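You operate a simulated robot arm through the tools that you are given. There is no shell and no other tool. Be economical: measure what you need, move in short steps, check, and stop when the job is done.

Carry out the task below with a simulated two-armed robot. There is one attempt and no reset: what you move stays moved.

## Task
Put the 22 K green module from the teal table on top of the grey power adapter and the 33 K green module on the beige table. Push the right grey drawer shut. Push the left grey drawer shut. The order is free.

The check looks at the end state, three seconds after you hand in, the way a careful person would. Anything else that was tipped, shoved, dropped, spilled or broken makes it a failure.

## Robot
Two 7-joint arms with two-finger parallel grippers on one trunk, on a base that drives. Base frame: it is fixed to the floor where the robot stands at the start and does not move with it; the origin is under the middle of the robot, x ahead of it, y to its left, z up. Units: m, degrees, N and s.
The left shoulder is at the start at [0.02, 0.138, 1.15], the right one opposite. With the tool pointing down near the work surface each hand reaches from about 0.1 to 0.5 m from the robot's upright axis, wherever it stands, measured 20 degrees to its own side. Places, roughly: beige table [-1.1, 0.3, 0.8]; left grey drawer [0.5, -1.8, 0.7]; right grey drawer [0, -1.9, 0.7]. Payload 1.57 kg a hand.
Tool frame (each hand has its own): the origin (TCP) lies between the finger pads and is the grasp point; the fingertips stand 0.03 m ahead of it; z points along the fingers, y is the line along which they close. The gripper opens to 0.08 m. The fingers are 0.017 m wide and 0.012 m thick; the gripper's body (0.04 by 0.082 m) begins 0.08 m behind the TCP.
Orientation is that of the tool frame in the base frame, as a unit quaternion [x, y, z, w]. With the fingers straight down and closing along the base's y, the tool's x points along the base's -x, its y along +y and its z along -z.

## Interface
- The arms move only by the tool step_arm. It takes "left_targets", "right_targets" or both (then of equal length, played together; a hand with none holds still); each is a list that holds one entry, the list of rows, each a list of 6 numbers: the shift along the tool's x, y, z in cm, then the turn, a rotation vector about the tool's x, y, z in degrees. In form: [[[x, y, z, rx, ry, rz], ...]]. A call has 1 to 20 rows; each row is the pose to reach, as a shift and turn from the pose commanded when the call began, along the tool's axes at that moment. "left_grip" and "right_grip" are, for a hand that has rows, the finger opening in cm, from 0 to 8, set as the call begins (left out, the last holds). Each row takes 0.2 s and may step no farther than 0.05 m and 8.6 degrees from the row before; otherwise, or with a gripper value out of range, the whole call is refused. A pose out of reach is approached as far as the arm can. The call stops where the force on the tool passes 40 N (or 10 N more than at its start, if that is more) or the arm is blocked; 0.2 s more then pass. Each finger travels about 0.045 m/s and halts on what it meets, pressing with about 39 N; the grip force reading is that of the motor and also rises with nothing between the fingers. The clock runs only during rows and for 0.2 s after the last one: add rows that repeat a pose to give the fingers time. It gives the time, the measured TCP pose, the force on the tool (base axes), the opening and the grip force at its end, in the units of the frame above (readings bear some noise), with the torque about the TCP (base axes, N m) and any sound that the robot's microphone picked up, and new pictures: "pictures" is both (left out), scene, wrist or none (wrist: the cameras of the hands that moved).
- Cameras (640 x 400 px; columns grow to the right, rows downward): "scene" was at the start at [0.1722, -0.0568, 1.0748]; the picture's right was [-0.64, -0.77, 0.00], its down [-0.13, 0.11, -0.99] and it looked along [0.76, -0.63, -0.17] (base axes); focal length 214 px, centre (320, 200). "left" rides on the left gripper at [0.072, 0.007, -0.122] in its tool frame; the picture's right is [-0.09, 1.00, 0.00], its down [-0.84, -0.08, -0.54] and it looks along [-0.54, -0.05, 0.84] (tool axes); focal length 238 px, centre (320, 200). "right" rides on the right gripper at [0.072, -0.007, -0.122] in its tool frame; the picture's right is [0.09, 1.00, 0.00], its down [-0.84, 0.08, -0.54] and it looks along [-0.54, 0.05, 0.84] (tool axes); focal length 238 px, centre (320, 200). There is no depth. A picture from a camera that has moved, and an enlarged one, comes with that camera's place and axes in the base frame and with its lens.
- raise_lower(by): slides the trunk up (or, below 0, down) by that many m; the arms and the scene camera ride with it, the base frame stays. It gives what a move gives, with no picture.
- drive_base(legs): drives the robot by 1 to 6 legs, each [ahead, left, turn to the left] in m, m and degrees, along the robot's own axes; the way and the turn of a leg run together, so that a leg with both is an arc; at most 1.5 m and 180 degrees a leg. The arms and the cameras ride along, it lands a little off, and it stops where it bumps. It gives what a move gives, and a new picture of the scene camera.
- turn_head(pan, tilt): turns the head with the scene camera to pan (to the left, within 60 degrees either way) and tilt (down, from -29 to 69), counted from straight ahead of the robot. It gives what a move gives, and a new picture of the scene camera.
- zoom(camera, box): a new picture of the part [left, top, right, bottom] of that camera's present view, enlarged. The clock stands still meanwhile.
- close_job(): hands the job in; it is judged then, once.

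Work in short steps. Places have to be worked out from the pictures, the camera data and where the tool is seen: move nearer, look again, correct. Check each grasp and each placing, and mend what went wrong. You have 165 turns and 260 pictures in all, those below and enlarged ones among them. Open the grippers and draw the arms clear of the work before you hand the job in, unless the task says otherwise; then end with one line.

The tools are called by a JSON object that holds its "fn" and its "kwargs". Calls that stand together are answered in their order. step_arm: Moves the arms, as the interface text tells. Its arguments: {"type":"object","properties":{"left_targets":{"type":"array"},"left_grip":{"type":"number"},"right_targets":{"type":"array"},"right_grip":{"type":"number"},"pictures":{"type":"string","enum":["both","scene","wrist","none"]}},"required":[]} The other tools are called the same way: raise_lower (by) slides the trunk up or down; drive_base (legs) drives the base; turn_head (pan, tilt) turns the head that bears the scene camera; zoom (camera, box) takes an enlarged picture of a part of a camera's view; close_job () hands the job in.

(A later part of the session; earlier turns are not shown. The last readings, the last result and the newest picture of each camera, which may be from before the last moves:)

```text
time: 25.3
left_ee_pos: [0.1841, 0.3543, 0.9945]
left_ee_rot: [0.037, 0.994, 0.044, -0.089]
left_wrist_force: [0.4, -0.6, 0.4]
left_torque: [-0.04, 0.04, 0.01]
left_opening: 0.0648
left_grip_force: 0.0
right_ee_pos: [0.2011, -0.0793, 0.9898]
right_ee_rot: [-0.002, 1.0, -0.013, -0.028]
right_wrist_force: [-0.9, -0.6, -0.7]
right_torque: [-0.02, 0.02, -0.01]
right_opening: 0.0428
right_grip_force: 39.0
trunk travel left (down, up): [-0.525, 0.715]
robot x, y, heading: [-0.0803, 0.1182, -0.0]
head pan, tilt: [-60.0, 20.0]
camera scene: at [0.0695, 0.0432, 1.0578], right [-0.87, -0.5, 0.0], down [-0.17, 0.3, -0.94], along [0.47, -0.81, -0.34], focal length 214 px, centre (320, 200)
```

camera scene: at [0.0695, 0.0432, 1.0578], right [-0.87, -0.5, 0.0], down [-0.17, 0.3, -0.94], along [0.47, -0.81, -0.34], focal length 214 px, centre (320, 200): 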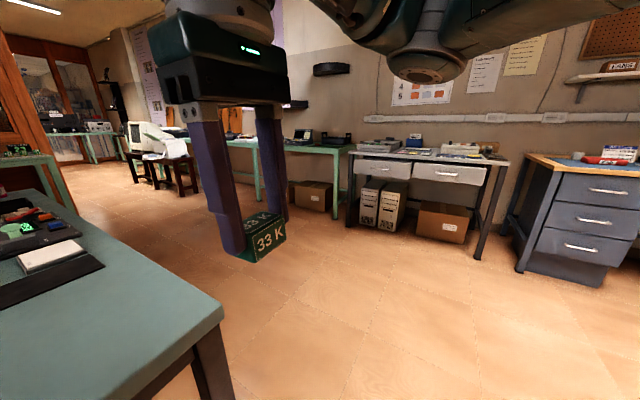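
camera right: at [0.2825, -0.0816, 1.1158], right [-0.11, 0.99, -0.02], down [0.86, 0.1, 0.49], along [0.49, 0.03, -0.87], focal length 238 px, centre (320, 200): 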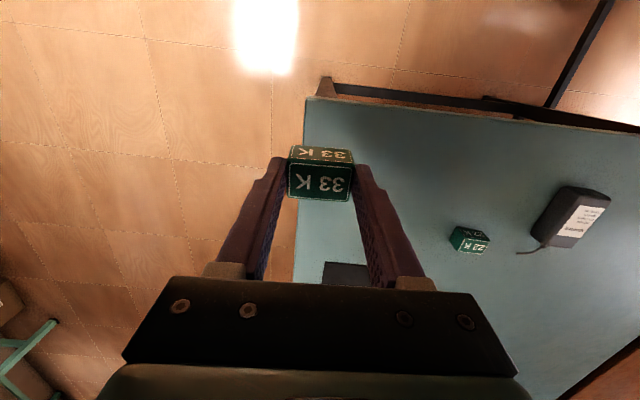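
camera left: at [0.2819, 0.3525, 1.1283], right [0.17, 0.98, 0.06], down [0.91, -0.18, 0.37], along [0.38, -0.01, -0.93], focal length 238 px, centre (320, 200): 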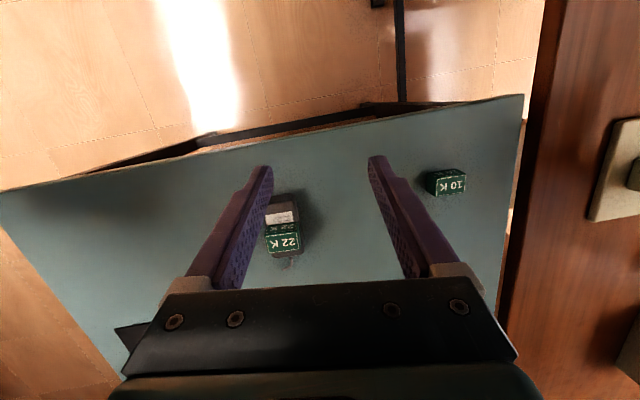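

White tables at left; drawers along the right wall. Move right into open floor and turn right to see what's behind.

{"fn": "drive_base", "kwargs": {"legs": [[0, -0.4, 0], [0, 0, -110]]}}

{"fn": "turn_head", "kwargs": {"pan": -55, "tilt": 25}}

```text
time: 32.4
left_ee_pos: [0.0547, -0.6038, 0.9939]
left_ee_rot: [0.832, 0.546, 0.098, -0.016]
left_wrist_force: [-0.4, -0.3, -1.0]
left_torque: [-0.01, -0.03, 0.0]
left_opening: 0.0652
left_grip_force: 0.0
right_ee_pos: [-0.3587, -0.4773, 0.9889]
right_ee_rot: [0.814, 0.58, 0.014, -0.027]
right_wrist_force: [-0.4, 0.0, 0.5]
right_torque: [-0.01, -0.02, -0.03]
right_opening: 0.0425
right_grip_force: 39.2
trunk travel left (down, up): [-0.525, 0.715]
robot x, y, heading: [-0.0816, -0.2764, -109.4]
head pan, tilt: [-60.0, 20.0]
camera scene: at [-0.2014, -0.3888, 1.0578], right [-0.19, 0.98, 0.0], down [0.34, 0.06, -0.94], along [-0.92, -0.18, -0.34], focal length 214 px, centre (320, 200)
```

scene: 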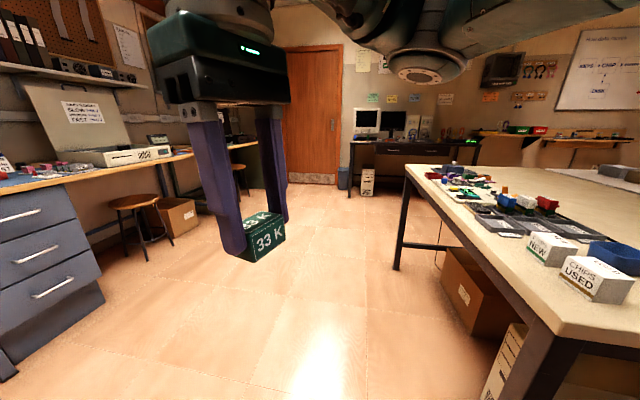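

```text
time: 33.0
left_ee_pos: [0.0544, -0.6034, 0.9938]
left_ee_rot: [0.832, 0.545, 0.098, -0.016]
left_wrist_force: [-0.9, -0.1, -0.2]
left_torque: [0.02, 0.0, -0.02]
left_opening: 0.0654
left_grip_force: 0.0
right_ee_pos: [-0.3592, -0.4781, 0.9879]
right_ee_rot: [0.814, 0.58, 0.014, -0.027]
right_wrist_force: [0.0, -0.1, -0.2]
right_torque: [0.02, 0.0, 0.0]
right_opening: 0.0428
right_grip_force: 38.8
trunk travel left (down, up): [-0.525, 0.715]
robot x, y, heading: [-0.079, -0.2785, -109.3]
head pan, tilt: [-55.0, 25.0]
camera scene: at [-0.1986, -0.3964, 1.0497], right [-0.27, 0.96, 0.0], down [0.41, 0.11, -0.91], along [-0.87, -0.25, -0.42], focal length 214 px, centre (320, 200)
```

scene: 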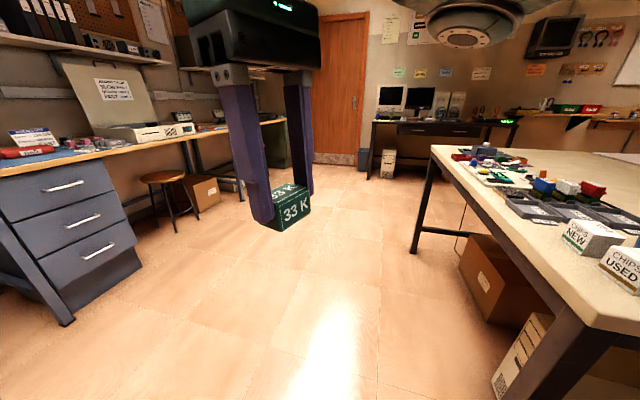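

The beige table is at right: front edge at y≈−0.12 spanning x≈−1.66…−0.45. Drive to about (−1.0, −0.75) and turn to face +y.

{"fn": "drive_base", "kwargs": {"legs": [[0.748, -0.713, 0], [0, 0, -160.7]]}}

{"fn": "turn_head", "kwargs": {"pan": 0, "tilt": 30}}

```text
time: 44.9
left_ee_pos: [-1.2145, -0.4959, 0.9938]
left_ee_rot: [-0.677, 0.729, -0.032, -0.094]
left_wrist_force: [0.1, -0.6, 0.0]
left_torque: [-0.07, 0.0, 0.0]
left_opening: 0.0649
left_grip_force: 0.0
right_ee_pos: [-0.7815, -0.4769, 0.9888]
right_ee_rot: [0.709, -0.705, 0.03, 0.011]
right_wrist_force: [-0.5, 1.4, -1.1]
right_torque: [-0.01, 0.03, -0.02]
right_opening: 0.0428
right_grip_force: 38.8
trunk travel left (down, up): [-0.525, 0.715]
robot x, y, heading: [-0.9795, -0.7584, 90.2]
head pan, tilt: [-55.0, 25.0]
camera scene: at [-0.9064, -0.6024, 1.0497], right [0.58, -0.82, 0.0], down [-0.35, -0.24, -0.91], along [0.74, 0.52, -0.42], focal length 214 px, centre (320, 200)
```

scene: 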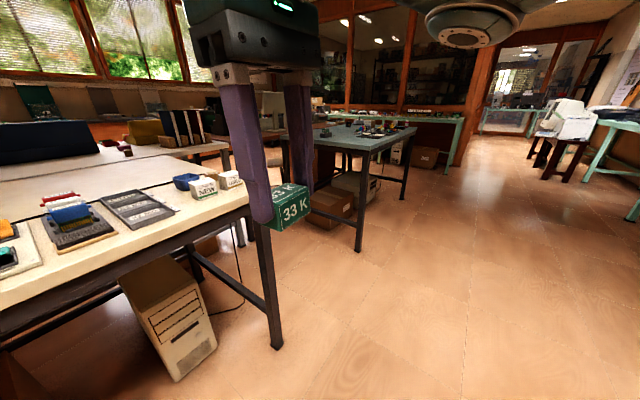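

```text
time: 46.2
left_ee_pos: [-1.2142, -0.4949, 0.9941]
left_ee_rot: [-0.677, 0.729, -0.032, -0.095]
left_wrist_force: [-0.4, 1.0, 0.4]
left_torque: [-0.01, 0.01, 0.0]
left_opening: 0.065
left_grip_force: 0.0
right_ee_pos: [-0.782, -0.4774, 0.9884]
right_ee_rot: [0.708, -0.705, 0.03, 0.01]
right_wrist_force: [-0.6, -0.1, 0.2]
right_torque: [-0.02, 0.02, 0.0]
right_opening: 0.0426
right_grip_force: 39.4
trunk travel left (down, up): [-0.525, 0.715]
robot x, y, heading: [-0.981, -0.756, 90.4]
head pan, tilt: [0.0, 30.0]
camera scene: at [-0.9819, -0.565, 1.0417], right [1.0, 0.0, 0.0], down [0.0, -0.5, -0.87], along [0.0, 0.87, -0.5], focal length 214 px, centre (320, 200)
```

scene: 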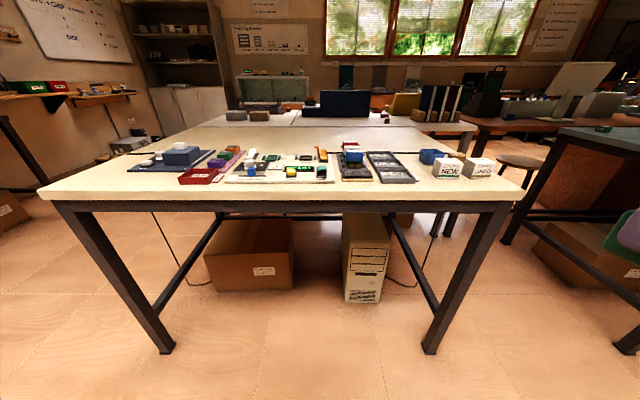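

Front edge at y≈−0.08. The front-left region looks free. Zoom in to check.

{"fn": "zoom", "kwargs": {"camera": "scene", "box": [30, 120, 286, 210]}}

{"fn": "zoom", "kwargs": {"camera": "scene", "box": [300, 120, 556, 210]}}

```text
2.50 times, centred on (158, 165) of scene
camera zoom: at [-0.9819, -0.565, 1.0417], right [1.0, 0.0, 0.0], down [0.0, -0.5, -0.87], along [0.0, 0.87, -0.5], focal length 536 px, centre (725, 288)
```

zoom: 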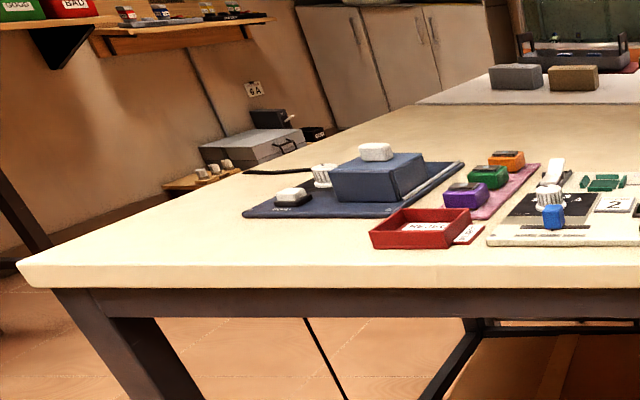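

```text
2.50 times, centred on (428, 165) of scene
camera zoom: at [-0.9819, -0.565, 1.0417], right [1.0, 0.0, 0.0], down [0.0, -0.5, -0.87], along [0.0, 0.87, -0.5], focal length 536 px, centre (50, 288)
```

zoom: 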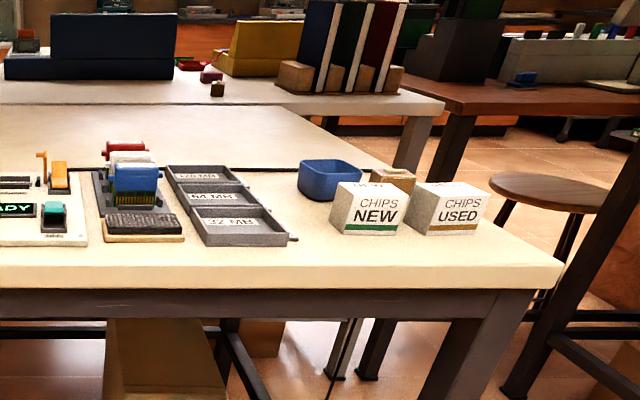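

Free spot at about (−1.60, −0.01) left of the blue mat. Drive left 0.72 then ahead 0.35.

{"fn": "drive_base", "kwargs": {"legs": [[0, 0.72, 0], [0.35, 0, 0]]}}

{"fn": "turn_head", "kwargs": {"pan": -15, "tilt": 50}}

```text
time: 52.0
left_ee_pos: [-1.9373, -0.1539, 0.9945]
left_ee_rot: [-0.677, 0.729, -0.032, -0.094]
left_wrist_force: [-0.5, 1.6, 0.3]
left_torque: [0.01, -0.01, 0.04]
left_opening: 0.065
left_grip_force: 0.1
right_ee_pos: [-1.5053, -0.1347, 0.9881]
right_ee_rot: [0.71, -0.704, 0.029, 0.01]
right_wrist_force: [0.1, -0.3, -0.8]
right_torque: [0.01, -0.03, -0.01]
right_opening: 0.0429
right_grip_force: 39.1
trunk travel left (down, up): [-0.525, 0.715]
robot x, y, heading: [-1.7056, -0.4151, 90.4]
head pan, tilt: [0.0, 30.0]
camera scene: at [-1.7044, -0.2224, 1.0417], right [1.0, 0.01, 0.0], down [0.0, -0.5, -0.87], along [0.0, 0.87, -0.5], focal length 214 px, centre (320, 200)
```

scene: 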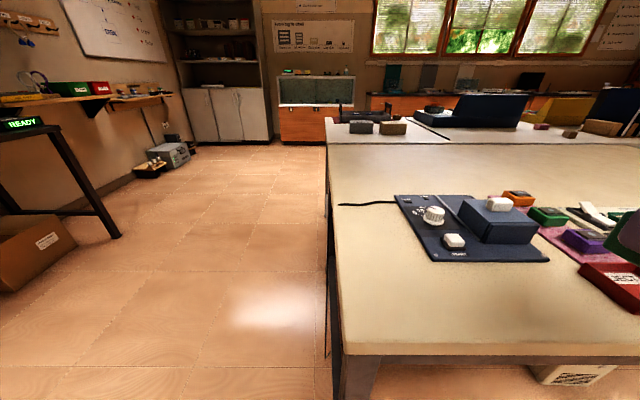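

```text
time: 52.8
left_ee_pos: [-1.9358, -0.1535, 0.9943]
left_ee_rot: [-0.678, 0.728, -0.032, -0.094]
left_wrist_force: [-0.4, 0.7, -0.1]
left_torque: [-0.02, -0.01, 0.01]
left_opening: 0.0652
left_grip_force: 0.1
right_ee_pos: [-1.5041, -0.1352, 0.9889]
right_ee_rot: [0.71, -0.704, 0.03, 0.01]
right_wrist_force: [-0.4, -0.2, -0.7]
right_torque: [-0.01, 0.0, 0.01]
right_opening: 0.0428
right_grip_force: 38.9
trunk travel left (down, up): [-0.525, 0.715]
robot x, y, heading: [-1.6994, -0.4134, 90.2]
head pan, tilt: [-15.0, 50.0]
camera scene: at [-1.6844, -0.2384, 1.0122], right [0.97, -0.25, 0.0], down [-0.19, -0.74, -0.64], along [0.16, 0.62, -0.77], focal length 214 px, centre (320, 200)
```

scene: 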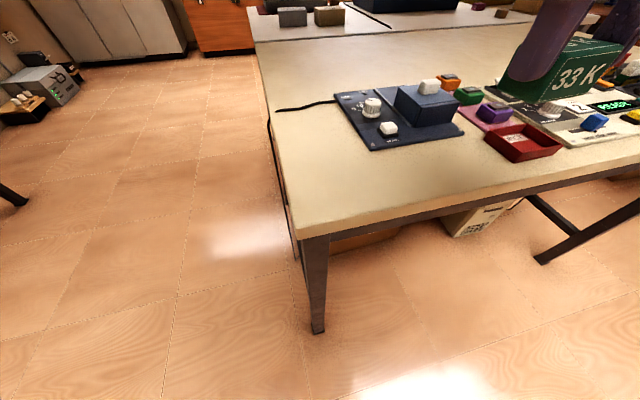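

Free strip is x −1.67…−1.36, y −0.11…0.01. Target (−1.50, −0.045): straighten the tool and move there at z≈0.93.

{"fn": "step_arm", "kwargs": {"right_targets": [[[-3.1, -0.1, 1.8, -0.5, -1.1, 0.1], [-6.2, -0.2, 3.6, -1.1, -2.2, 0.2], [-9.3, -0.3, 5.5, -1.6, -3.24, 0.4], [-9.3, -0.3, 5.5, -1.6, -3.24, 0.4]]]}}

```text
time: 53.8
left_ee_pos: [-1.9373, -0.1539, 0.9946]
left_ee_rot: [-0.679, 0.728, -0.033, -0.094]
left_wrist_force: [-0.2, -0.5, 0.1]
left_torque: [0.01, 0.01, 0.0]
left_opening: 0.065
left_grip_force: 0.0
right_ee_pos: [-1.5007, -0.0457, 0.9277]
right_ee_rot: [0.708, -0.707, 0.0, 0.0]
right_wrist_force: [0.1, -0.1, -0.9]
right_torque: [-0.02, -0.04, 0.03]
right_opening: 0.0428
right_grip_force: 38.7
trunk travel left (down, up): [-0.525, 0.715]
robot x, y, heading: [-1.7045, -0.4149, 90.2]
head pan, tilt: [-15.0, 50.0]
camera scene: at [-1.6843, -0.2385, 1.0122], right [0.97, -0.25, 0.0], down [-0.19, -0.74, -0.64], along [0.16, 0.62, -0.77], focal length 214 px, centre (320, 200)
camera right: at [-1.4951, -0.1168, 1.0508], right [-1.0, -0.09, 0.0], down [-0.08, 0.84, 0.54], along [-0.05, 0.54, -0.84], focal length 238 px, centre (320, 200)
```

scene: 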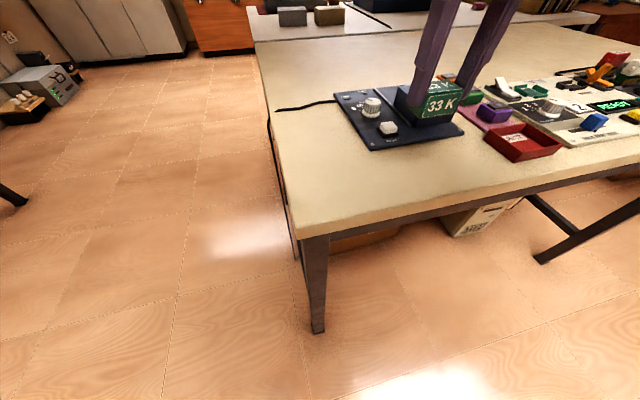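
right: 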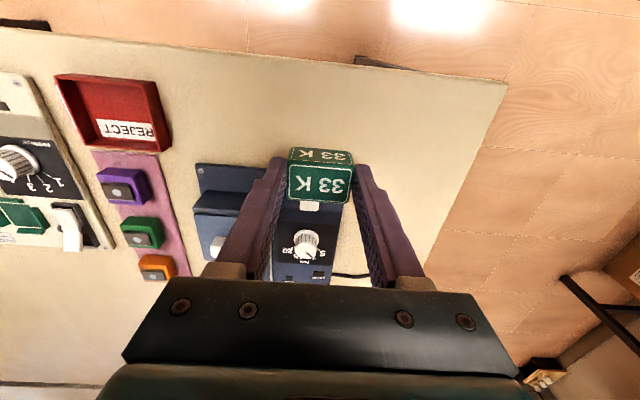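

Well positioned. Lower toward the table in stages.

{"fn": "step_arm", "kwargs": {"right_targets": [[[0, 0, 3, 0, 0, 0], [0, 0, 6, 0, 0, 0], [0, 0, 7.3, 0, 0, 0], [0, 0, 7.3, 0, 0, 0]]]}}

{"fn": "zoom", "kwargs": {"camera": "scene", "box": [320, 80, 528, 210]}}

```text
time: 54.8
left_ee_pos: [-1.937, -0.1527, 0.9938]
left_ee_rot: [-0.679, 0.727, -0.032, -0.095]
left_wrist_force: [-0.1, -0.3, -0.5]
left_torque: [0.0, 0.03, 0.03]
left_opening: 0.0646
left_grip_force: 0.2
right_ee_pos: [-1.4996, -0.0475, 0.8561]
right_ee_rot: [0.708, -0.707, 0.0, 0.0]
right_wrist_force: [0.1, 0.0, -1.2]
right_torque: [-0.01, 0.03, 0.01]
right_opening: 0.0426
right_grip_force: 39.2
trunk travel left (down, up): [-0.525, 0.715]
robot x, y, heading: [-1.7024, -0.4148, 90.3]
head pan, tilt: [-15.0, 50.0]
camera scene: at [-1.6843, -0.2385, 1.0122], right [0.97, -0.25, 0.0], down [-0.19, -0.74, -0.64], along [0.16, 0.62, -0.77], focal length 214 px, centre (320, 200)
camera right: at [-1.4947, -0.1178, 0.9783], right [-1.0, -0.09, 0.0], down [-0.08, 0.84, 0.54], along [-0.05, 0.54, -0.84], focal length 238 px, centre (320, 200)
```

scene: 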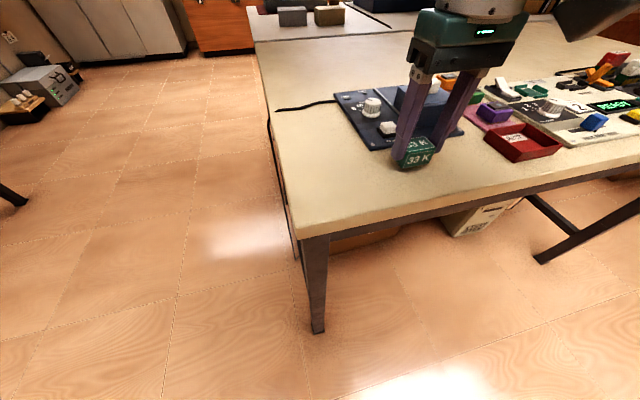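
right: 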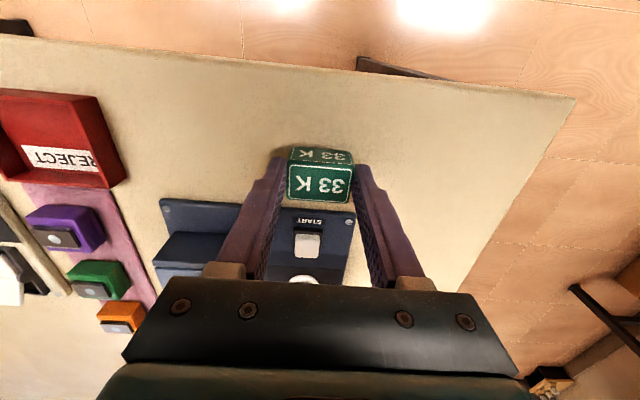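

```text
3.08 times, centred on (424, 145) of scene
camera zoom: at [-1.6843, -0.2385, 1.0122], right [0.97, -0.25, 0.0], down [-0.19, -0.74, -0.64], along [0.16, 0.62, -0.77], focal length 660 px, centre (0, 369)
```

zoom: 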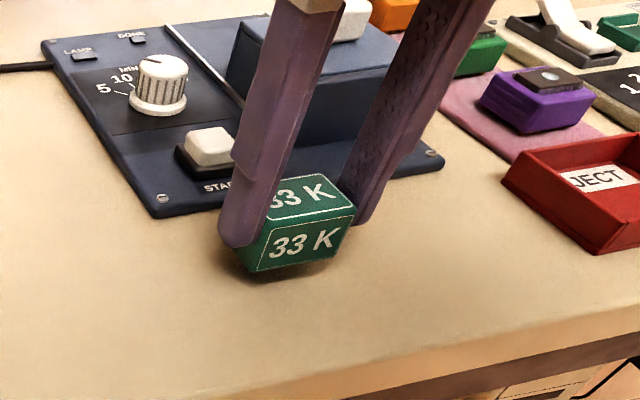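

About 1 cm to go; lower a bit more in small steps.

{"fn": "step_arm", "kwargs": {"right_targets": [[[0, -0.1, 0.5, 0, 0, 0], [0, -0.1, 0.9, 0, 0, 0], [0, -0.1, 1.2, 0, 0, 0], [0, -0.1, 1.2, 0, 0, 0]]], "pictures": "none"}}

{"fn": "zoom", "kwargs": {"camera": "scene", "box": [320, 80, 528, 210]}}

```text
time: 55.8
left_ee_pos: [-1.9375, -0.1526, 0.9941]
left_ee_rot: [-0.677, 0.729, -0.032, -0.094]
left_wrist_force: [-0.8, -0.6, 0.0]
left_torque: [0.03, -0.04, -0.02]
left_opening: 0.0649
left_grip_force: 0.0
right_ee_pos: [-1.5004, -0.0444, 0.8441]
right_ee_rot: [0.708, -0.706, 0.0, 0.0]
right_wrist_force: [0.1, -0.7, -0.4]
right_torque: [0.02, 0.0, 0.01]
right_opening: 0.0423
right_grip_force: 39.4
trunk travel left (down, up): [-0.525, 0.715]
robot x, y, heading: [-1.6995, -0.4138, 90.2]
head pan, tilt: [-15.0, 50.0]
```

```text
3.08 times, centred on (424, 145) of scene
camera zoom: at [-1.6844, -0.2385, 1.0122], right [0.97, -0.25, 0.0], down [-0.19, -0.74, -0.64], along [0.16, 0.62, -0.77], focal length 660 px, centre (0, 369)
```

zoom: 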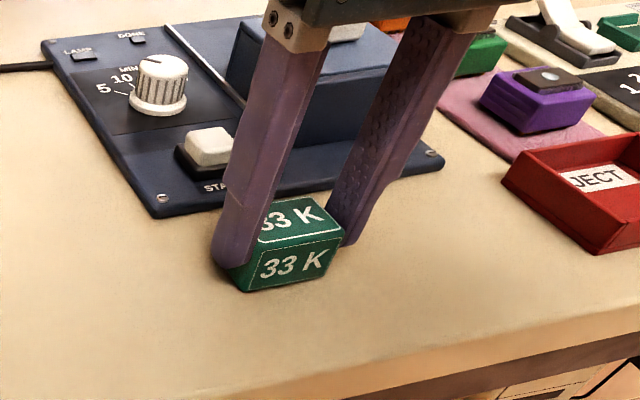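

Almost touching, no force yet. Go down another 4 mm.

{"fn": "step_arm", "kwargs": {"right_targets": [[[0, 0, 0.15, 0, 0, 0], [0, 0, 0.3, 0, 0, 0], [0, 0, 0.4, 0, 0, 0], [0, 0, 0.4, 0, 0, 0]]], "pictures": "none"}}

```text
time: 56.8
left_ee_pos: [-1.9353, -0.1533, 0.9949]
left_ee_rot: [-0.678, 0.729, -0.032, -0.093]
left_wrist_force: [-0.7, 0.2, 0.3]
left_torque: [0.02, 0.0, 0.0]
left_opening: 0.0647
left_grip_force: 0.0
right_ee_pos: [-1.5002, -0.0437, 0.8412]
right_ee_rot: [0.707, -0.707, -0.002, -0.001]
right_wrist_force: [-1.9, -7.2, 26.8]
right_torque: [-0.13, 0.05, 0.0]
right_opening: 0.0427
right_grip_force: 39.3
trunk travel left (down, up): [-0.525, 0.715]
robot x, y, heading: [-1.7049, -0.4195, 90.6]
head pan, tilt: [-15.0, 50.0]
```

Contact. Relax 2 mm, then open to 6.5 cm.

{"fn": "step_arm", "kwargs": {"right_targets": [[[0, 0, -0.2, 0, 0, 0], [0, 0, -0.2, 0, 0, 0]]], "pictures": "none"}}

{"fn": "step_arm", "kwargs": {"right_targets": [[[0, 0, 0, 0, 0, 0], [0, 0, 0, 0, 0, 0], [0, 0, 0, 0, 0, 0], [0, 0, 0, 0, 0, 0]]], "right_grip": 6.5}}

```text
time: 57.4
left_ee_pos: [-1.9371, -0.1527, 0.9947]
left_ee_rot: [-0.678, 0.728, -0.032, -0.093]
left_wrist_force: [0.8, -0.2, -0.3]
left_torque: [0.01, -0.02, 0.03]
left_opening: 0.0649
left_grip_force: 0.0
right_ee_pos: [-1.4997, -0.0438, 0.8407]
right_ee_rot: [-0.707, 0.707, 0.0, 0.0]
right_wrist_force: [-0.3, 1.5, 3.3]
right_torque: [0.08, 0.03, 0.02]
right_opening: 0.0431
right_grip_force: 38.6
trunk travel left (down, up): [-0.525, 0.715]
robot x, y, heading: [-1.704, -0.4171, 90.4]
head pan, tilt: [-15.0, 50.0]
```

```text
time: 58.4
left_ee_pos: [-1.9369, -0.1533, 0.9937]
left_ee_rot: [-0.678, 0.728, -0.032, -0.094]
left_wrist_force: [0.3, -0.3, -0.4]
left_torque: [0.02, -0.02, 0.0]
left_opening: 0.0649
left_grip_force: 0.1
right_ee_pos: [-1.4991, -0.0437, 0.8417]
right_ee_rot: [0.708, -0.706, 0.0, 0.0]
right_wrist_force: [-0.1, 0.0, -0.1]
right_torque: [0.01, 0.01, -0.01]
right_opening: 0.0653
right_grip_force: 0.1
trunk travel left (down, up): [-0.525, 0.715]
robot x, y, heading: [-1.7051, -0.4124, 90.5]
head pan, tilt: [-15.0, 50.0]
camera scene: at [-1.6843, -0.2385, 1.0122], right [0.97, -0.25, 0.0], down [-0.19, -0.74, -0.64], along [0.16, 0.62, -0.77], focal length 214 px, centre (320, 200)
camera right: at [-1.4943, -0.1166, 0.9641], right [-1.0, -0.09, 0.0], down [-0.08, 0.84, 0.54], along [-0.05, 0.54, -0.84], focal length 238 px, centre (320, 200)
```

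scene: 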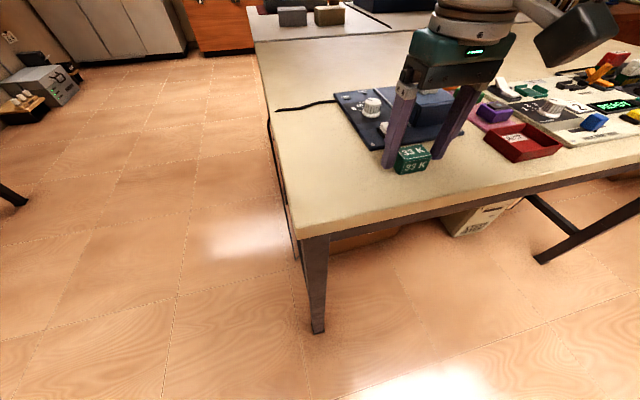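
right: 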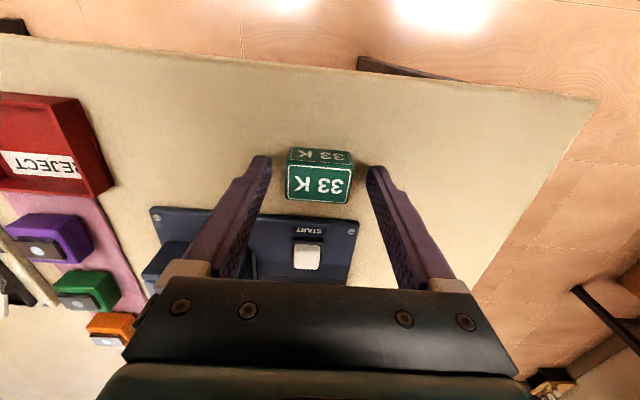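

Released. Raise the right hand straight up, then retract.

{"fn": "step_arm", "kwargs": {"right_targets": [[[0, 0, -3, 0, 0, 0], [0, 0, -7, 0, 0, 0], [0, 0, -11, 0, 0, 0], [0, 0, -15, 0, 0, 0], [4, 0, -16, 0, 0, 0], [8, 0, -16, 0, 0, 0]]]}}

{"fn": "drive_base", "kwargs": {"legs": [[-0.4, 0, 0]]}}

```text
time: 59.8
left_ee_pos: [-1.9371, -0.1529, 0.9937]
left_ee_rot: [-0.678, 0.729, -0.032, -0.093]
left_wrist_force: [1.4, 0.4, 0.0]
left_torque: [-0.02, -0.03, 0.03]
left_opening: 0.0651
left_grip_force: 0.0
right_ee_pos: [-1.4981, -0.1269, 0.9918]
right_ee_rot: [-0.702, 0.711, -0.018, -0.012]
right_wrist_force: [-0.5, 0.3, -0.4]
right_torque: [-0.03, -0.03, -0.02]
right_opening: 0.0649
right_grip_force: 0.0
trunk travel left (down, up): [-0.525, 0.715]
robot x, y, heading: [-1.6996, -0.4133, 90.2]
head pan, tilt: [-15.0, 50.0]
camera scene: at [-1.6844, -0.2387, 1.0121], right [0.97, -0.25, 0.0], down [-0.19, -0.74, -0.64], along [0.16, 0.62, -0.77], focal length 214 px, centre (320, 200)
camera right: at [-1.494, -0.1939, 1.1166], right [-1.0, -0.08, 0.0], down [-0.07, 0.86, 0.5], along [-0.04, 0.5, -0.86], focal length 238 px, centre (320, 200)
```

scene: 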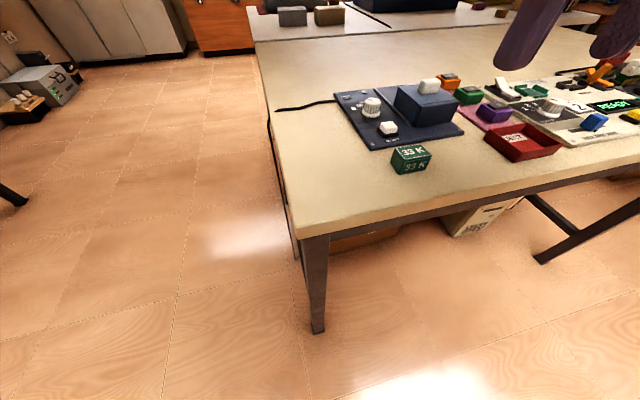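
right: 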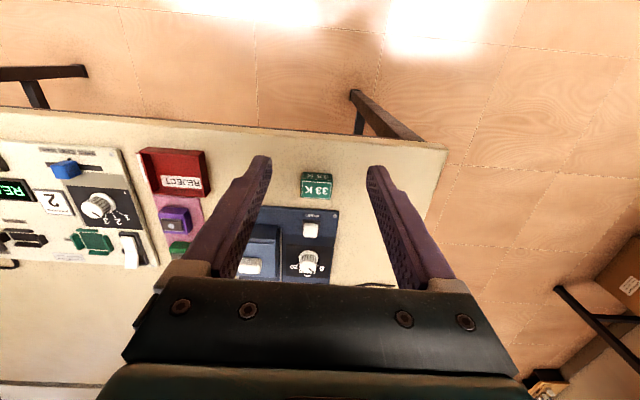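

```text
time: 62.3
left_ee_pos: [-1.9356, -0.5543, 0.9929]
left_ee_rot: [-0.682, 0.724, -0.033, -0.094]
left_wrist_force: [0.3, 0.1, -0.3]
left_torque: [0.01, 0.0, 0.02]
left_opening: 0.065
left_grip_force: 0.0
right_ee_pos: [-1.4965, -0.5239, 0.9913]
right_ee_rot: [0.708, -0.706, 0.018, 0.011]
right_wrist_force: [1.1, 0.3, -0.4]
right_torque: [0.03, 0.01, 0.0]
right_opening: 0.065
right_grip_force: 0.1
trunk travel left (down, up): [-0.525, 0.715]
robot x, y, heading: [-1.6975, -0.8095, 91.0]
head pan, tilt: [-15.0, 50.0]
camera scene: at [-1.682, -0.637, 1.0121], right [0.97, -0.24, 0.0], down [-0.19, -0.74, -0.64], along [0.16, 0.62, -0.77], focal length 214 px, centre (320, 200)
```

scene: 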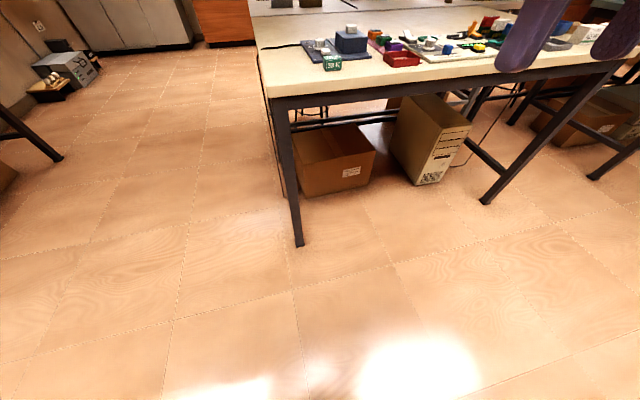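

33 K is placed cleanly. Now drive to the drawers: right (+x) about 1.95 m, a bit back, then turn around.

{"fn": "drive_base", "kwargs": {"legs": [[-0.1, -1.2, 0], [-0.05, -0.75, 0], [0, 0, -178]]}}

{"fn": "turn_head", "kwargs": {"pan": 0, "tilt": 30}}

```text
time: 79.3
left_ee_pos: [0.5213, -1.1781, 0.994]
left_ee_rot: [0.698, 0.71, 0.092, -0.036]
left_wrist_force: [-0.5, -0.2, 0.7]
left_torque: [-0.02, 0.01, -0.03]
left_opening: 0.0651
left_grip_force: 0.2
right_ee_pos: [0.0877, -1.2419, 0.9904]
right_ee_rot: [0.679, 0.734, 0.009, -0.019]
right_wrist_force: [-0.4, -0.2, 0.1]
right_torque: [0.03, -0.01, -0.01]
right_opening: 0.0651
right_grip_force: 0.0
trunk travel left (down, up): [-0.525, 0.715]
robot x, y, heading: [0.2671, -0.9368, -84.9]
head pan, tilt: [-15.0, 50.0]
camera scene: at [0.2646, -1.1107, 1.0122], right [-0.99, 0.17, 0.0], down [0.13, 0.76, -0.64], along [-0.11, -0.63, -0.77], focal length 214 px, centre (320, 200)
```

scene: 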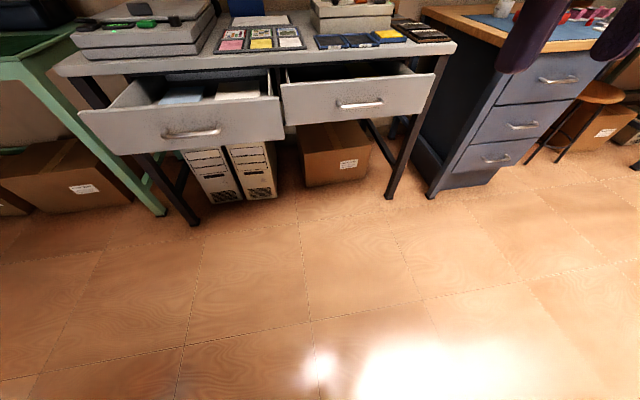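

```text
time: 80.1
left_ee_pos: [0.5224, -1.178, 0.9939]
left_ee_rot: [0.698, 0.709, 0.093, -0.036]
left_wrist_force: [-0.5, -0.2, -0.7]
left_torque: [-0.01, -0.01, 0.01]
left_opening: 0.0649
left_grip_force: 0.0
right_ee_pos: [0.0872, -1.2421, 0.9899]
right_ee_rot: [0.678, 0.735, 0.01, -0.019]
right_wrist_force: [0.2, -0.7, -0.1]
right_torque: [-0.01, -0.02, 0.0]
right_opening: 0.0651
right_grip_force: 0.2
trunk travel left (down, up): [-0.525, 0.715]
robot x, y, heading: [0.2652, -0.938, -84.9]
head pan, tilt: [0.0, 30.0]
camera scene: at [0.2859, -1.1249, 1.0416], right [-1.0, -0.09, 0.0], down [-0.05, 0.5, -0.87], along [0.08, -0.86, -0.5], focal length 214 px, centre (320, 200)
```

scene: 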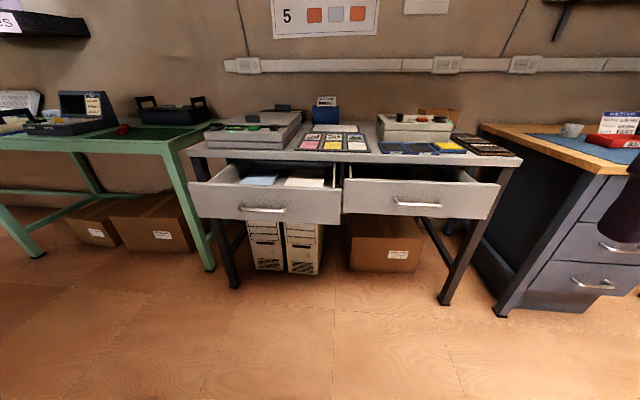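

Both drawers are open (left x≈0.5, right x≈0.0). Square up to them and move closer.

{"fn": "drive_base", "kwargs": {"legs": [[0, 0, -5.1], [0.3, 0, 0]]}}

{"fn": "turn_head", "kwargs": {"pan": 0, "tilt": 45}}

```text
time: 82.7
left_ee_pos: [0.4991, -1.4998, 0.9937]
left_ee_rot: [0.731, 0.675, 0.094, -0.032]
left_wrist_force: [-2.0, 0.8, -0.1]
left_torque: [0.01, 0.0, 0.04]
left_opening: 0.0649
left_grip_force: 0.0
right_ee_pos: [0.0596, -1.5237, 0.9904]
right_ee_rot: [0.712, 0.702, 0.011, -0.018]
right_wrist_force: [1.0, 0.5, 0.6]
right_torque: [0.02, -0.02, 0.01]
right_opening: 0.065
right_grip_force: 0.0
trunk travel left (down, up): [-0.525, 0.715]
robot x, y, heading: [0.2669, -1.2382, -90.3]
head pan, tilt: [0.0, 30.0]
camera scene: at [0.2682, -1.4252, 1.0417], right [-1.0, 0.0, 0.0], down [0.0, 0.5, -0.87], along [0.0, -0.87, -0.5], focal length 214 px, centre (320, 200)
```

scene: 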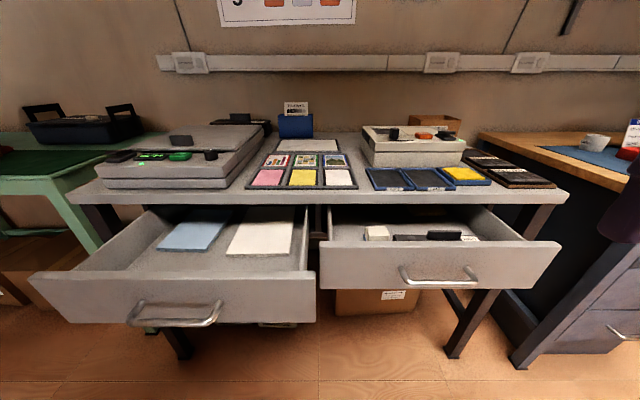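

```text
time: 83.4
left_ee_pos: [0.5002, -1.501, 0.9948]
left_ee_rot: [0.73, 0.676, 0.094, -0.031]
left_wrist_force: [0.1, -0.1, 0.3]
left_torque: [0.0, 0.02, 0.04]
left_opening: 0.065
left_grip_force: 0.1
right_ee_pos: [0.0599, -1.5228, 0.99]
right_ee_rot: [0.712, 0.702, 0.011, -0.019]
right_wrist_force: [0.0, -0.7, -0.3]
right_torque: [0.03, -0.02, -0.03]
right_opening: 0.0652
right_grip_force: 0.0
trunk travel left (down, up): [-0.525, 0.715]
robot x, y, heading: [0.2662, -1.2392, -90.1]
head pan, tilt: [0.0, 45.0]
camera scene: at [0.2683, -1.416, 1.0191], right [-1.0, 0.0, 0.0], down [0.0, 0.71, -0.71], along [0.0, -0.71, -0.71], focal length 214 px, centre (320, 200)
```

scene: 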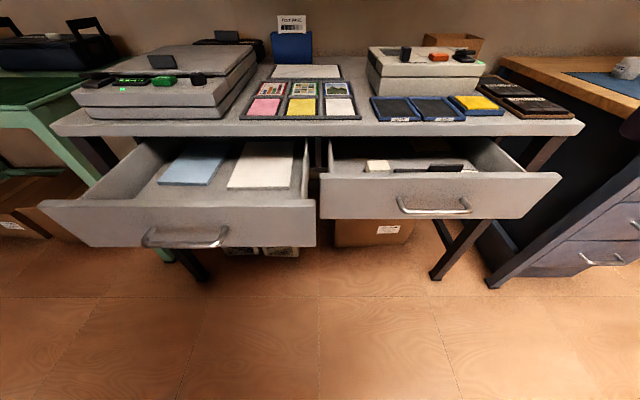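

Left drawer front: y≈−1.70, top z≈0.74, centre x≈0.53; right drawer front y≈−1.77, centre x≈0.02. Handle bar at z≈0.65. Position for the left drawer and lower the trunk 0.12.

{"fn": "drive_base", "kwargs": {"legs": [[0.13, 0.1, 0]]}}

{"fn": "raise_lower", "kwargs": {"by": -0.12}}

```text
time: 84.9
left_ee_pos: [0.5976, -1.6299, 0.9941]
left_ee_rot: [0.731, 0.675, 0.094, -0.032]
left_wrist_force: [-0.4, -0.3, 0.0]
left_torque: [-0.01, 0.0, 0.0]
left_opening: 0.0653
left_grip_force: 0.1
right_ee_pos: [0.1579, -1.6515, 0.9895]
right_ee_rot: [0.713, 0.701, 0.011, -0.019]
right_wrist_force: [0.4, -0.6, -0.1]
right_torque: [0.0, 0.02, -0.01]
right_opening: 0.0649
right_grip_force: 0.0
trunk travel left (down, up): [-0.525, 0.715]
robot x, y, heading: [0.3641, -1.3689, -90.0]
head pan, tilt: [0.0, 45.0]
camera scene: at [0.3666, -1.5453, 1.0191], right [-1.0, 0.0, 0.0], down [0.0, 0.71, -0.71], along [0.0, -0.71, -0.71], focal length 214 px, centre (320, 200)
```

scene: 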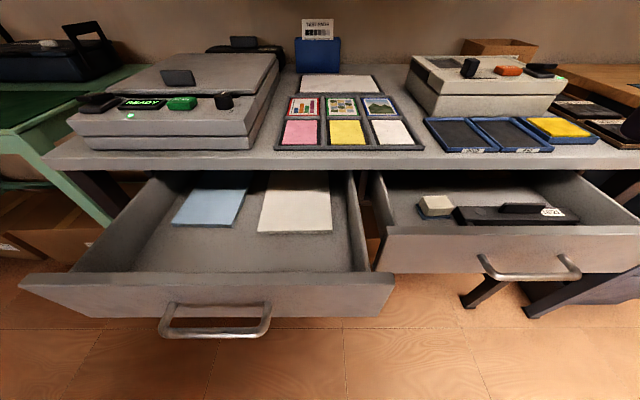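

```text
time: 86.4
left_ee_pos: [0.5984, -1.6293, 0.8739]
left_ee_rot: [0.731, 0.675, 0.094, -0.031]
left_wrist_force: [0.0, -1.1, -1.0]
left_torque: [-0.02, 0.01, 0.03]
left_opening: 0.0651
left_grip_force: 0.1
right_ee_pos: [0.1579, -1.6518, 0.8693]
right_ee_rot: [0.712, 0.701, 0.011, -0.019]
right_wrist_force: [0.0, -0.2, -0.1]
right_torque: [0.01, 0.02, -0.01]
right_opening: 0.0647
right_grip_force: 0.0
trunk travel left (down, up): [-0.405, 0.835]
robot x, y, heading: [0.3627, -1.3661, -90.1]
head pan, tilt: [0.0, 45.0]
```

Back up 0.1 m for arm room, then bring the left hand down in front of the drawer with fingers pitched 45° forward, closed.

{"fn": "drive_base", "kwargs": {"legs": [[-0.11, 0, 0]]}}

```text
time: 87.5
left_ee_pos: [0.598, -1.5213, 0.8747]
left_ee_rot: [0.731, 0.675, 0.094, -0.032]
left_wrist_force: [0.4, 0.4, -0.1]
left_torque: [0.03, 0.01, -0.01]
left_opening: 0.0649
left_grip_force: 0.1
right_ee_pos: [0.1585, -1.5443, 0.8698]
right_ee_rot: [0.713, 0.701, 0.011, -0.021]
right_wrist_force: [-0.1, -0.1, 0.2]
right_torque: [-0.04, 0.02, 0.0]
right_opening: 0.0649
right_grip_force: 0.0
trunk travel left (down, up): [-0.405, 0.835]
robot x, y, heading: [0.3667, -1.2581, -89.8]
head pan, tilt: [0.0, 45.0]
camera scene: at [0.3666, -1.4364, 0.899], right [-1.0, 0.0, 0.0], down [0.0, 0.71, -0.71], along [0.0, -0.71, -0.71], focal length 214 px, centre (320, 200)
```

scene: 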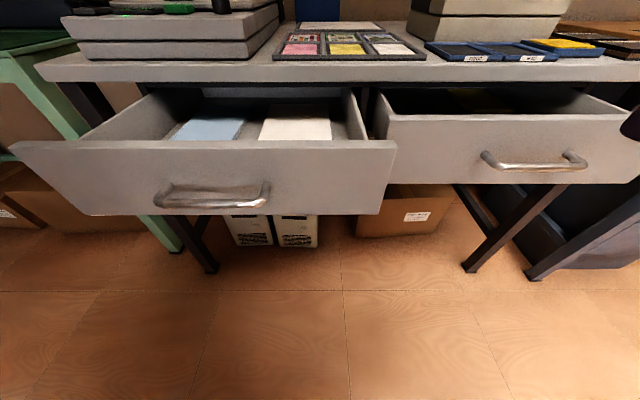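

Handle at z≈0.69, front top ≈0.75. I'll aim fingertips just above the handle (z≈0.725), pre-contact at y≈−1.60, fingers closed and pitched 45°.

{"fn": "step_arm", "kwargs": {"left_targets": [[[-1.22, -1.18, 1.56, 0.43, -7.89, -0.91], [-2.45, -2.37, 3.11, 0.86, -15.77, -1.83], [-3.67, -3.55, 4.67, 1.29, -23.66, -2.74], [-4.9, -4.73, 6.23, 1.71, -31.54, -3.66], [-6.12, -5.91, 7.79, 2.14, -39.43, -4.57], [-7.35, -7.1, 9.34, 2.57, -47.31, -5.49], [-8.57, -8.28, 10.9, 3.0, -55.2, -6.4], [-8.57, -8.28, 10.9, 3.0, -55.2, -6.4]]], "left_grip": 0}}

```text
time: 89.3
left_ee_pos: [0.521, -1.5797, 0.7458]
left_ee_rot: [0.654, 0.653, -0.271, 0.269]
left_wrist_force: [-0.1, -0.3, -0.6]
left_torque: [-0.01, -0.01, -0.03]
left_opening: 0.0
left_grip_force: 20.9
right_ee_pos: [0.1584, -1.5441, 0.87]
right_ee_rot: [0.712, 0.702, 0.011, -0.018]
right_wrist_force: [0.7, 0.4, 0.2]
right_torque: [-0.03, -0.04, 0.01]
right_opening: 0.065
right_grip_force: 0.0
trunk travel left (down, up): [-0.405, 0.835]
robot x, y, heading: [0.369, -1.2572, -90.4]
head pan, tilt: [0.0, 45.0]
camera scene: at [0.3668, -1.437, 0.8991], right [-1.0, 0.0, 0.0], down [0.0, 0.71, -0.71], along [0.0, -0.71, -0.71], focal length 214 px, centre (320, 200)
camera left: at [0.5264, -1.4437, 0.7828], right [1.0, -0.06, 0.06], down [-0.08, -0.21, 0.98], along [-0.05, -0.98, -0.21], focal length 238 px, centre (320, 200)
```

scene: 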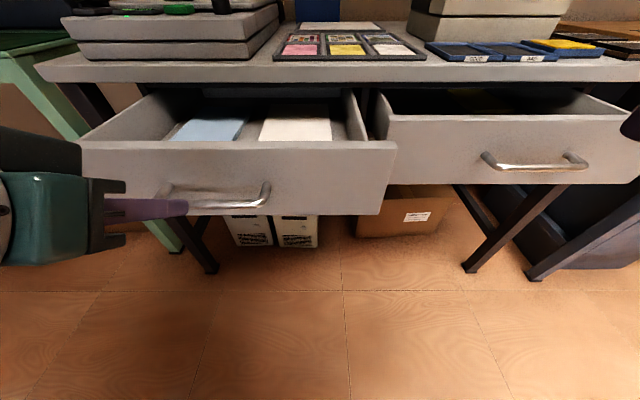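
left: 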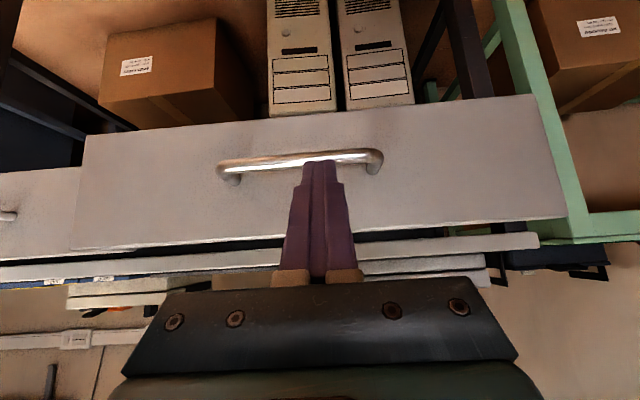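

The fingertips are level with the handle bar (bar z≈0.72, front face y≈−1.645, top ≈0.774). Raise 2.8 cm and then advance 4 cm to contact above the handle.

{"fn": "step_arm", "kwargs": {"left_targets": [[[-0.5, 0, -2.3, 0, 0, 0], [-2.0, 0, -2.0, 0, 0, 0], [-3.0, 0, -1.0, 0, 0, 0], [-4.1, 0, 0.1, 0, 0, 0], [-4.8, 0, 0.8, 0, 0, 0], [-4.8, 0, 0.8, 0, 0, 0]]]}}

```text
time: 90.8
left_ee_pos: [0.519, -1.6199, 0.7753]
left_ee_rot: [0.653, 0.654, -0.27, 0.27]
left_wrist_force: [-0.4, 0.0, -0.4]
left_torque: [-0.02, -0.01, -0.02]
left_opening: 0.0
left_grip_force: 21.5
left hand out of reach, approached as far as the arm can: row 1
right_ee_pos: [0.1582, -1.544, 0.8695]
right_ee_rot: [0.713, 0.701, 0.01, -0.019]
right_wrist_force: [0.1, -1.1, -1.6]
right_torque: [-0.01, -0.04, 0.02]
right_opening: 0.0652
right_grip_force: 0.1
trunk travel left (down, up): [-0.405, 0.835]
robot x, y, heading: [0.3691, -1.2595, -90.1]
head pan, tilt: [0.0, 45.0]
camera scene: at [0.3666, -1.4368, 0.8991], right [-1.0, 0.0, 0.0], down [0.0, 0.71, -0.71], along [0.0, -0.71, -0.71], focal length 214 px, centre (320, 200)
camera left: at [0.526, -1.4831, 0.8115], right [1.0, -0.06, 0.07], down [-0.08, -0.21, 0.98], along [-0.05, -0.98, -0.21], focal length 238 px, centre (320, 200)
```

scene: 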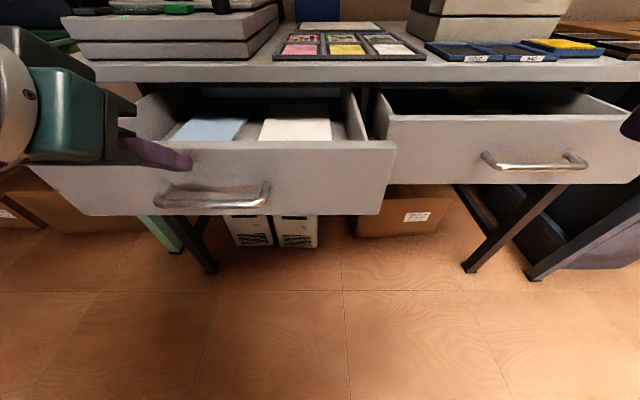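
left: 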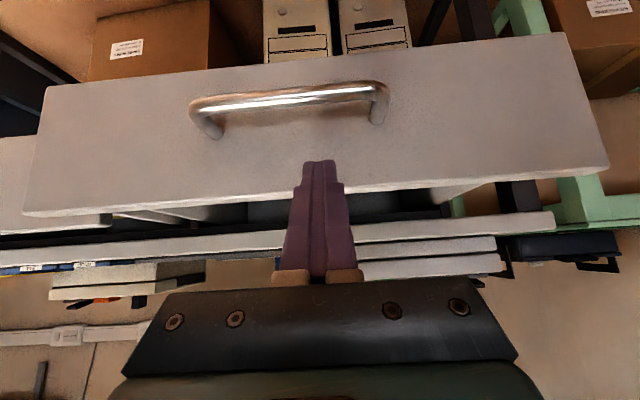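

Tips are nicely between handle and top edge, no contact yet. Push slowly forward 9 cm.

{"fn": "step_arm", "kwargs": {"left_targets": [[[-0.71, 0, 0.71, 0, 0, 0], [-1.41, 0, 1.41, 0, 0, 0], [-2.12, 0, 2.12, 0, 0, 0], [-2.83, 0, 2.83, 0, 0, 0], [-3.54, 0, 3.54, 0, 0, 0], [-4.24, 0, 4.24, 0, 0, 0], [-4.95, 0, 4.95, 0, 0, 0], [-5.66, 0, 5.66, 0, 0, 0], [-6.36, 0, 6.36, 0, 0, 0]]]}}

```text
time: 92.8
left_ee_pos: [0.5202, -1.7091, 0.7731]
left_ee_rot: [0.652, 0.654, -0.27, 0.272]
left_wrist_force: [-0.8, 0.2, 0.2]
left_torque: [-0.01, -0.02, 0.01]
left_opening: 0.0
left_grip_force: 21.8
right_ee_pos: [0.1572, -1.5445, 0.8692]
right_ee_rot: [0.713, 0.701, 0.01, -0.019]
right_wrist_force: [-0.5, 0.0, -1.0]
right_torque: [-0.01, -0.01, -0.01]
right_opening: 0.0648
right_grip_force: 0.0
trunk travel left (down, up): [-0.405, 0.835]
robot x, y, heading: [0.3689, -1.2573, -90.0]
head pan, tilt: [0.0, 45.0]
camera scene: at [0.3666, -1.4371, 0.8991], right [-1.0, 0.0, 0.0], down [0.0, 0.71, -0.71], along [0.0, -0.71, -0.71], focal length 214 px, centre (320, 200)
camera left: at [0.5255, -1.5734, 0.8095], right [1.0, -0.06, 0.06], down [-0.08, -0.21, 0.98], along [-0.05, -0.98, -0.21], focal length 238 px, centre (320, 200)
```

scene: 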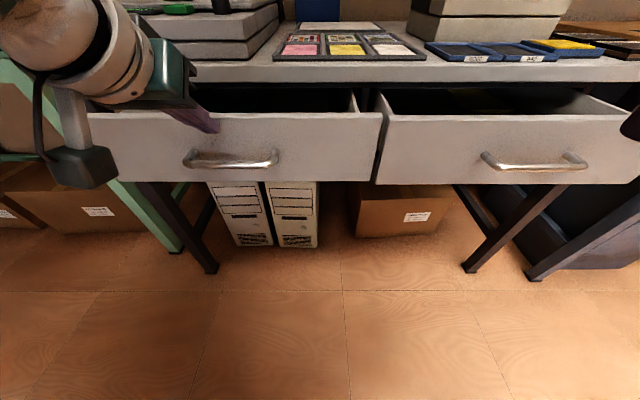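
left: 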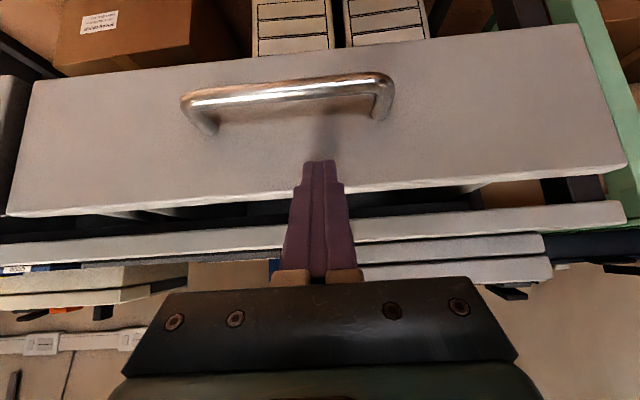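

The drawer slides easily. Drive the base 0.08 m ahead, keeping the hand on the drawer front.

{"fn": "drive_base", "kwargs": {"legs": [[0.08, 0, 0]]}}

```text
time: 93.8
left_ee_pos: [0.5193, -1.7894, 0.7732]
left_ee_rot: [0.653, 0.653, -0.272, 0.271]
left_wrist_force: [0.6, -0.6, 0.2]
left_torque: [-0.01, 0.01, -0.02]
left_opening: 0.0
left_grip_force: 21.4
right_ee_pos: [0.1563, -1.6234, 0.8688]
right_ee_rot: [0.712, 0.701, 0.012, -0.019]
right_wrist_force: [0.8, -0.6, 0.4]
right_torque: [0.03, 0.01, -0.01]
right_opening: 0.0651
right_grip_force: 0.0
trunk travel left (down, up): [-0.405, 0.835]
robot x, y, heading: [0.3676, -1.3375, -90.3]
head pan, tilt: [0.0, 45.0]
camera scene: at [0.366, -1.5168, 0.8992], right [-1.0, 0.0, 0.0], down [0.0, 0.71, -0.71], along [0.0, -0.71, -0.71], focal length 214 px, centre (320, 200)
```

scene: 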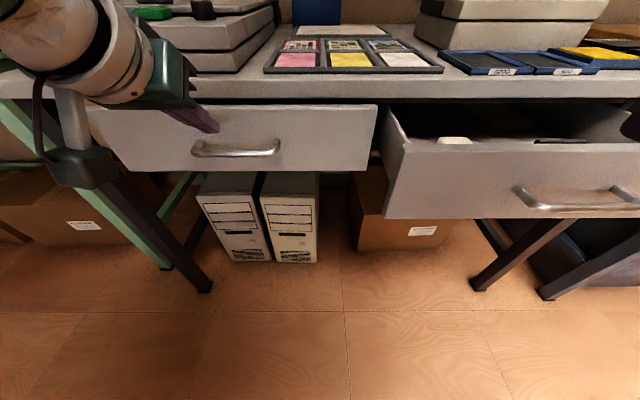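

Nearly closed. Continue with small 0.5 cm arm rows, watching the force.

{"fn": "step_arm", "kwargs": {"left_targets": [[[-0.35, 0, 0.35, 0, 0, 0], [-0.71, 0, 0.71, 0, 0, 0], [-1.06, 0, 1.06, 0, 0, 0], [-1.41, 0, 1.41, 0, 0, 0]]]}}

```text
time: 94.8
left_ee_pos: [0.5173, -1.8092, 0.7727]
left_ee_rot: [0.653, 0.653, -0.271, 0.271]
left_wrist_force: [0.0, 0.0, 0.1]
left_torque: [-0.01, 0.0, 0.01]
left_opening: 0.0
left_grip_force: 22.1
right_ee_pos: [0.1558, -1.6226, 0.8695]
right_ee_rot: [0.713, 0.701, 0.01, -0.019]
right_wrist_force: [1.1, 1.1, -0.5]
right_torque: [0.04, -0.01, 0.0]
right_opening: 0.0647
right_grip_force: 0.2
trunk travel left (down, up): [-0.405, 0.835]
robot x, y, heading: [0.3668, -1.3363, -90.2]
head pan, tilt: [0.0, 45.0]
camera scene: at [0.366, -1.5164, 0.8991], right [-1.0, 0.0, 0.0], down [0.0, 0.71, -0.71], along [0.0, -0.71, -0.71], focal length 214 px, centre (320, 200)
camera left: at [0.5244, -1.6733, 0.8098], right [1.0, -0.07, 0.07], down [-0.08, -0.21, 0.98], along [-0.05, -0.98, -0.21], focal length 238 px, centre (320, 200)
```

scene: 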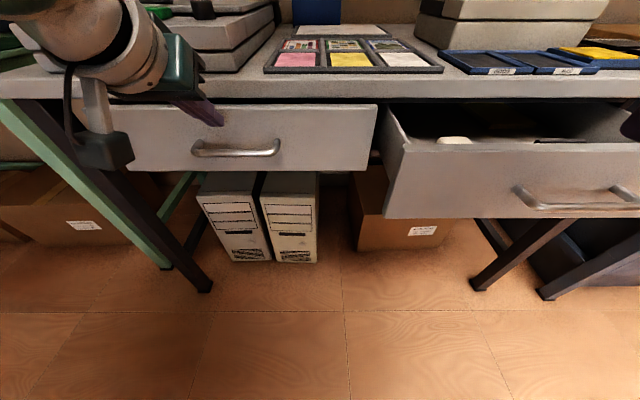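
left: 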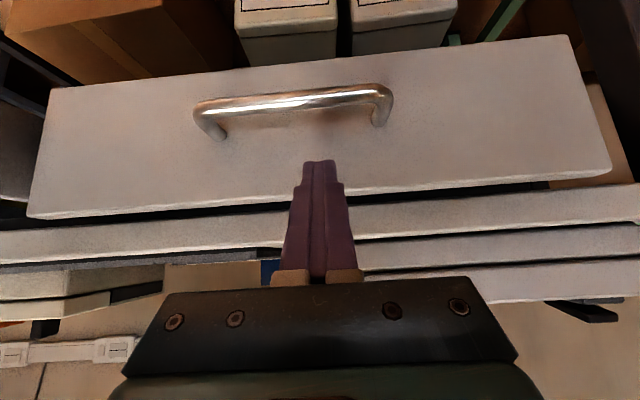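

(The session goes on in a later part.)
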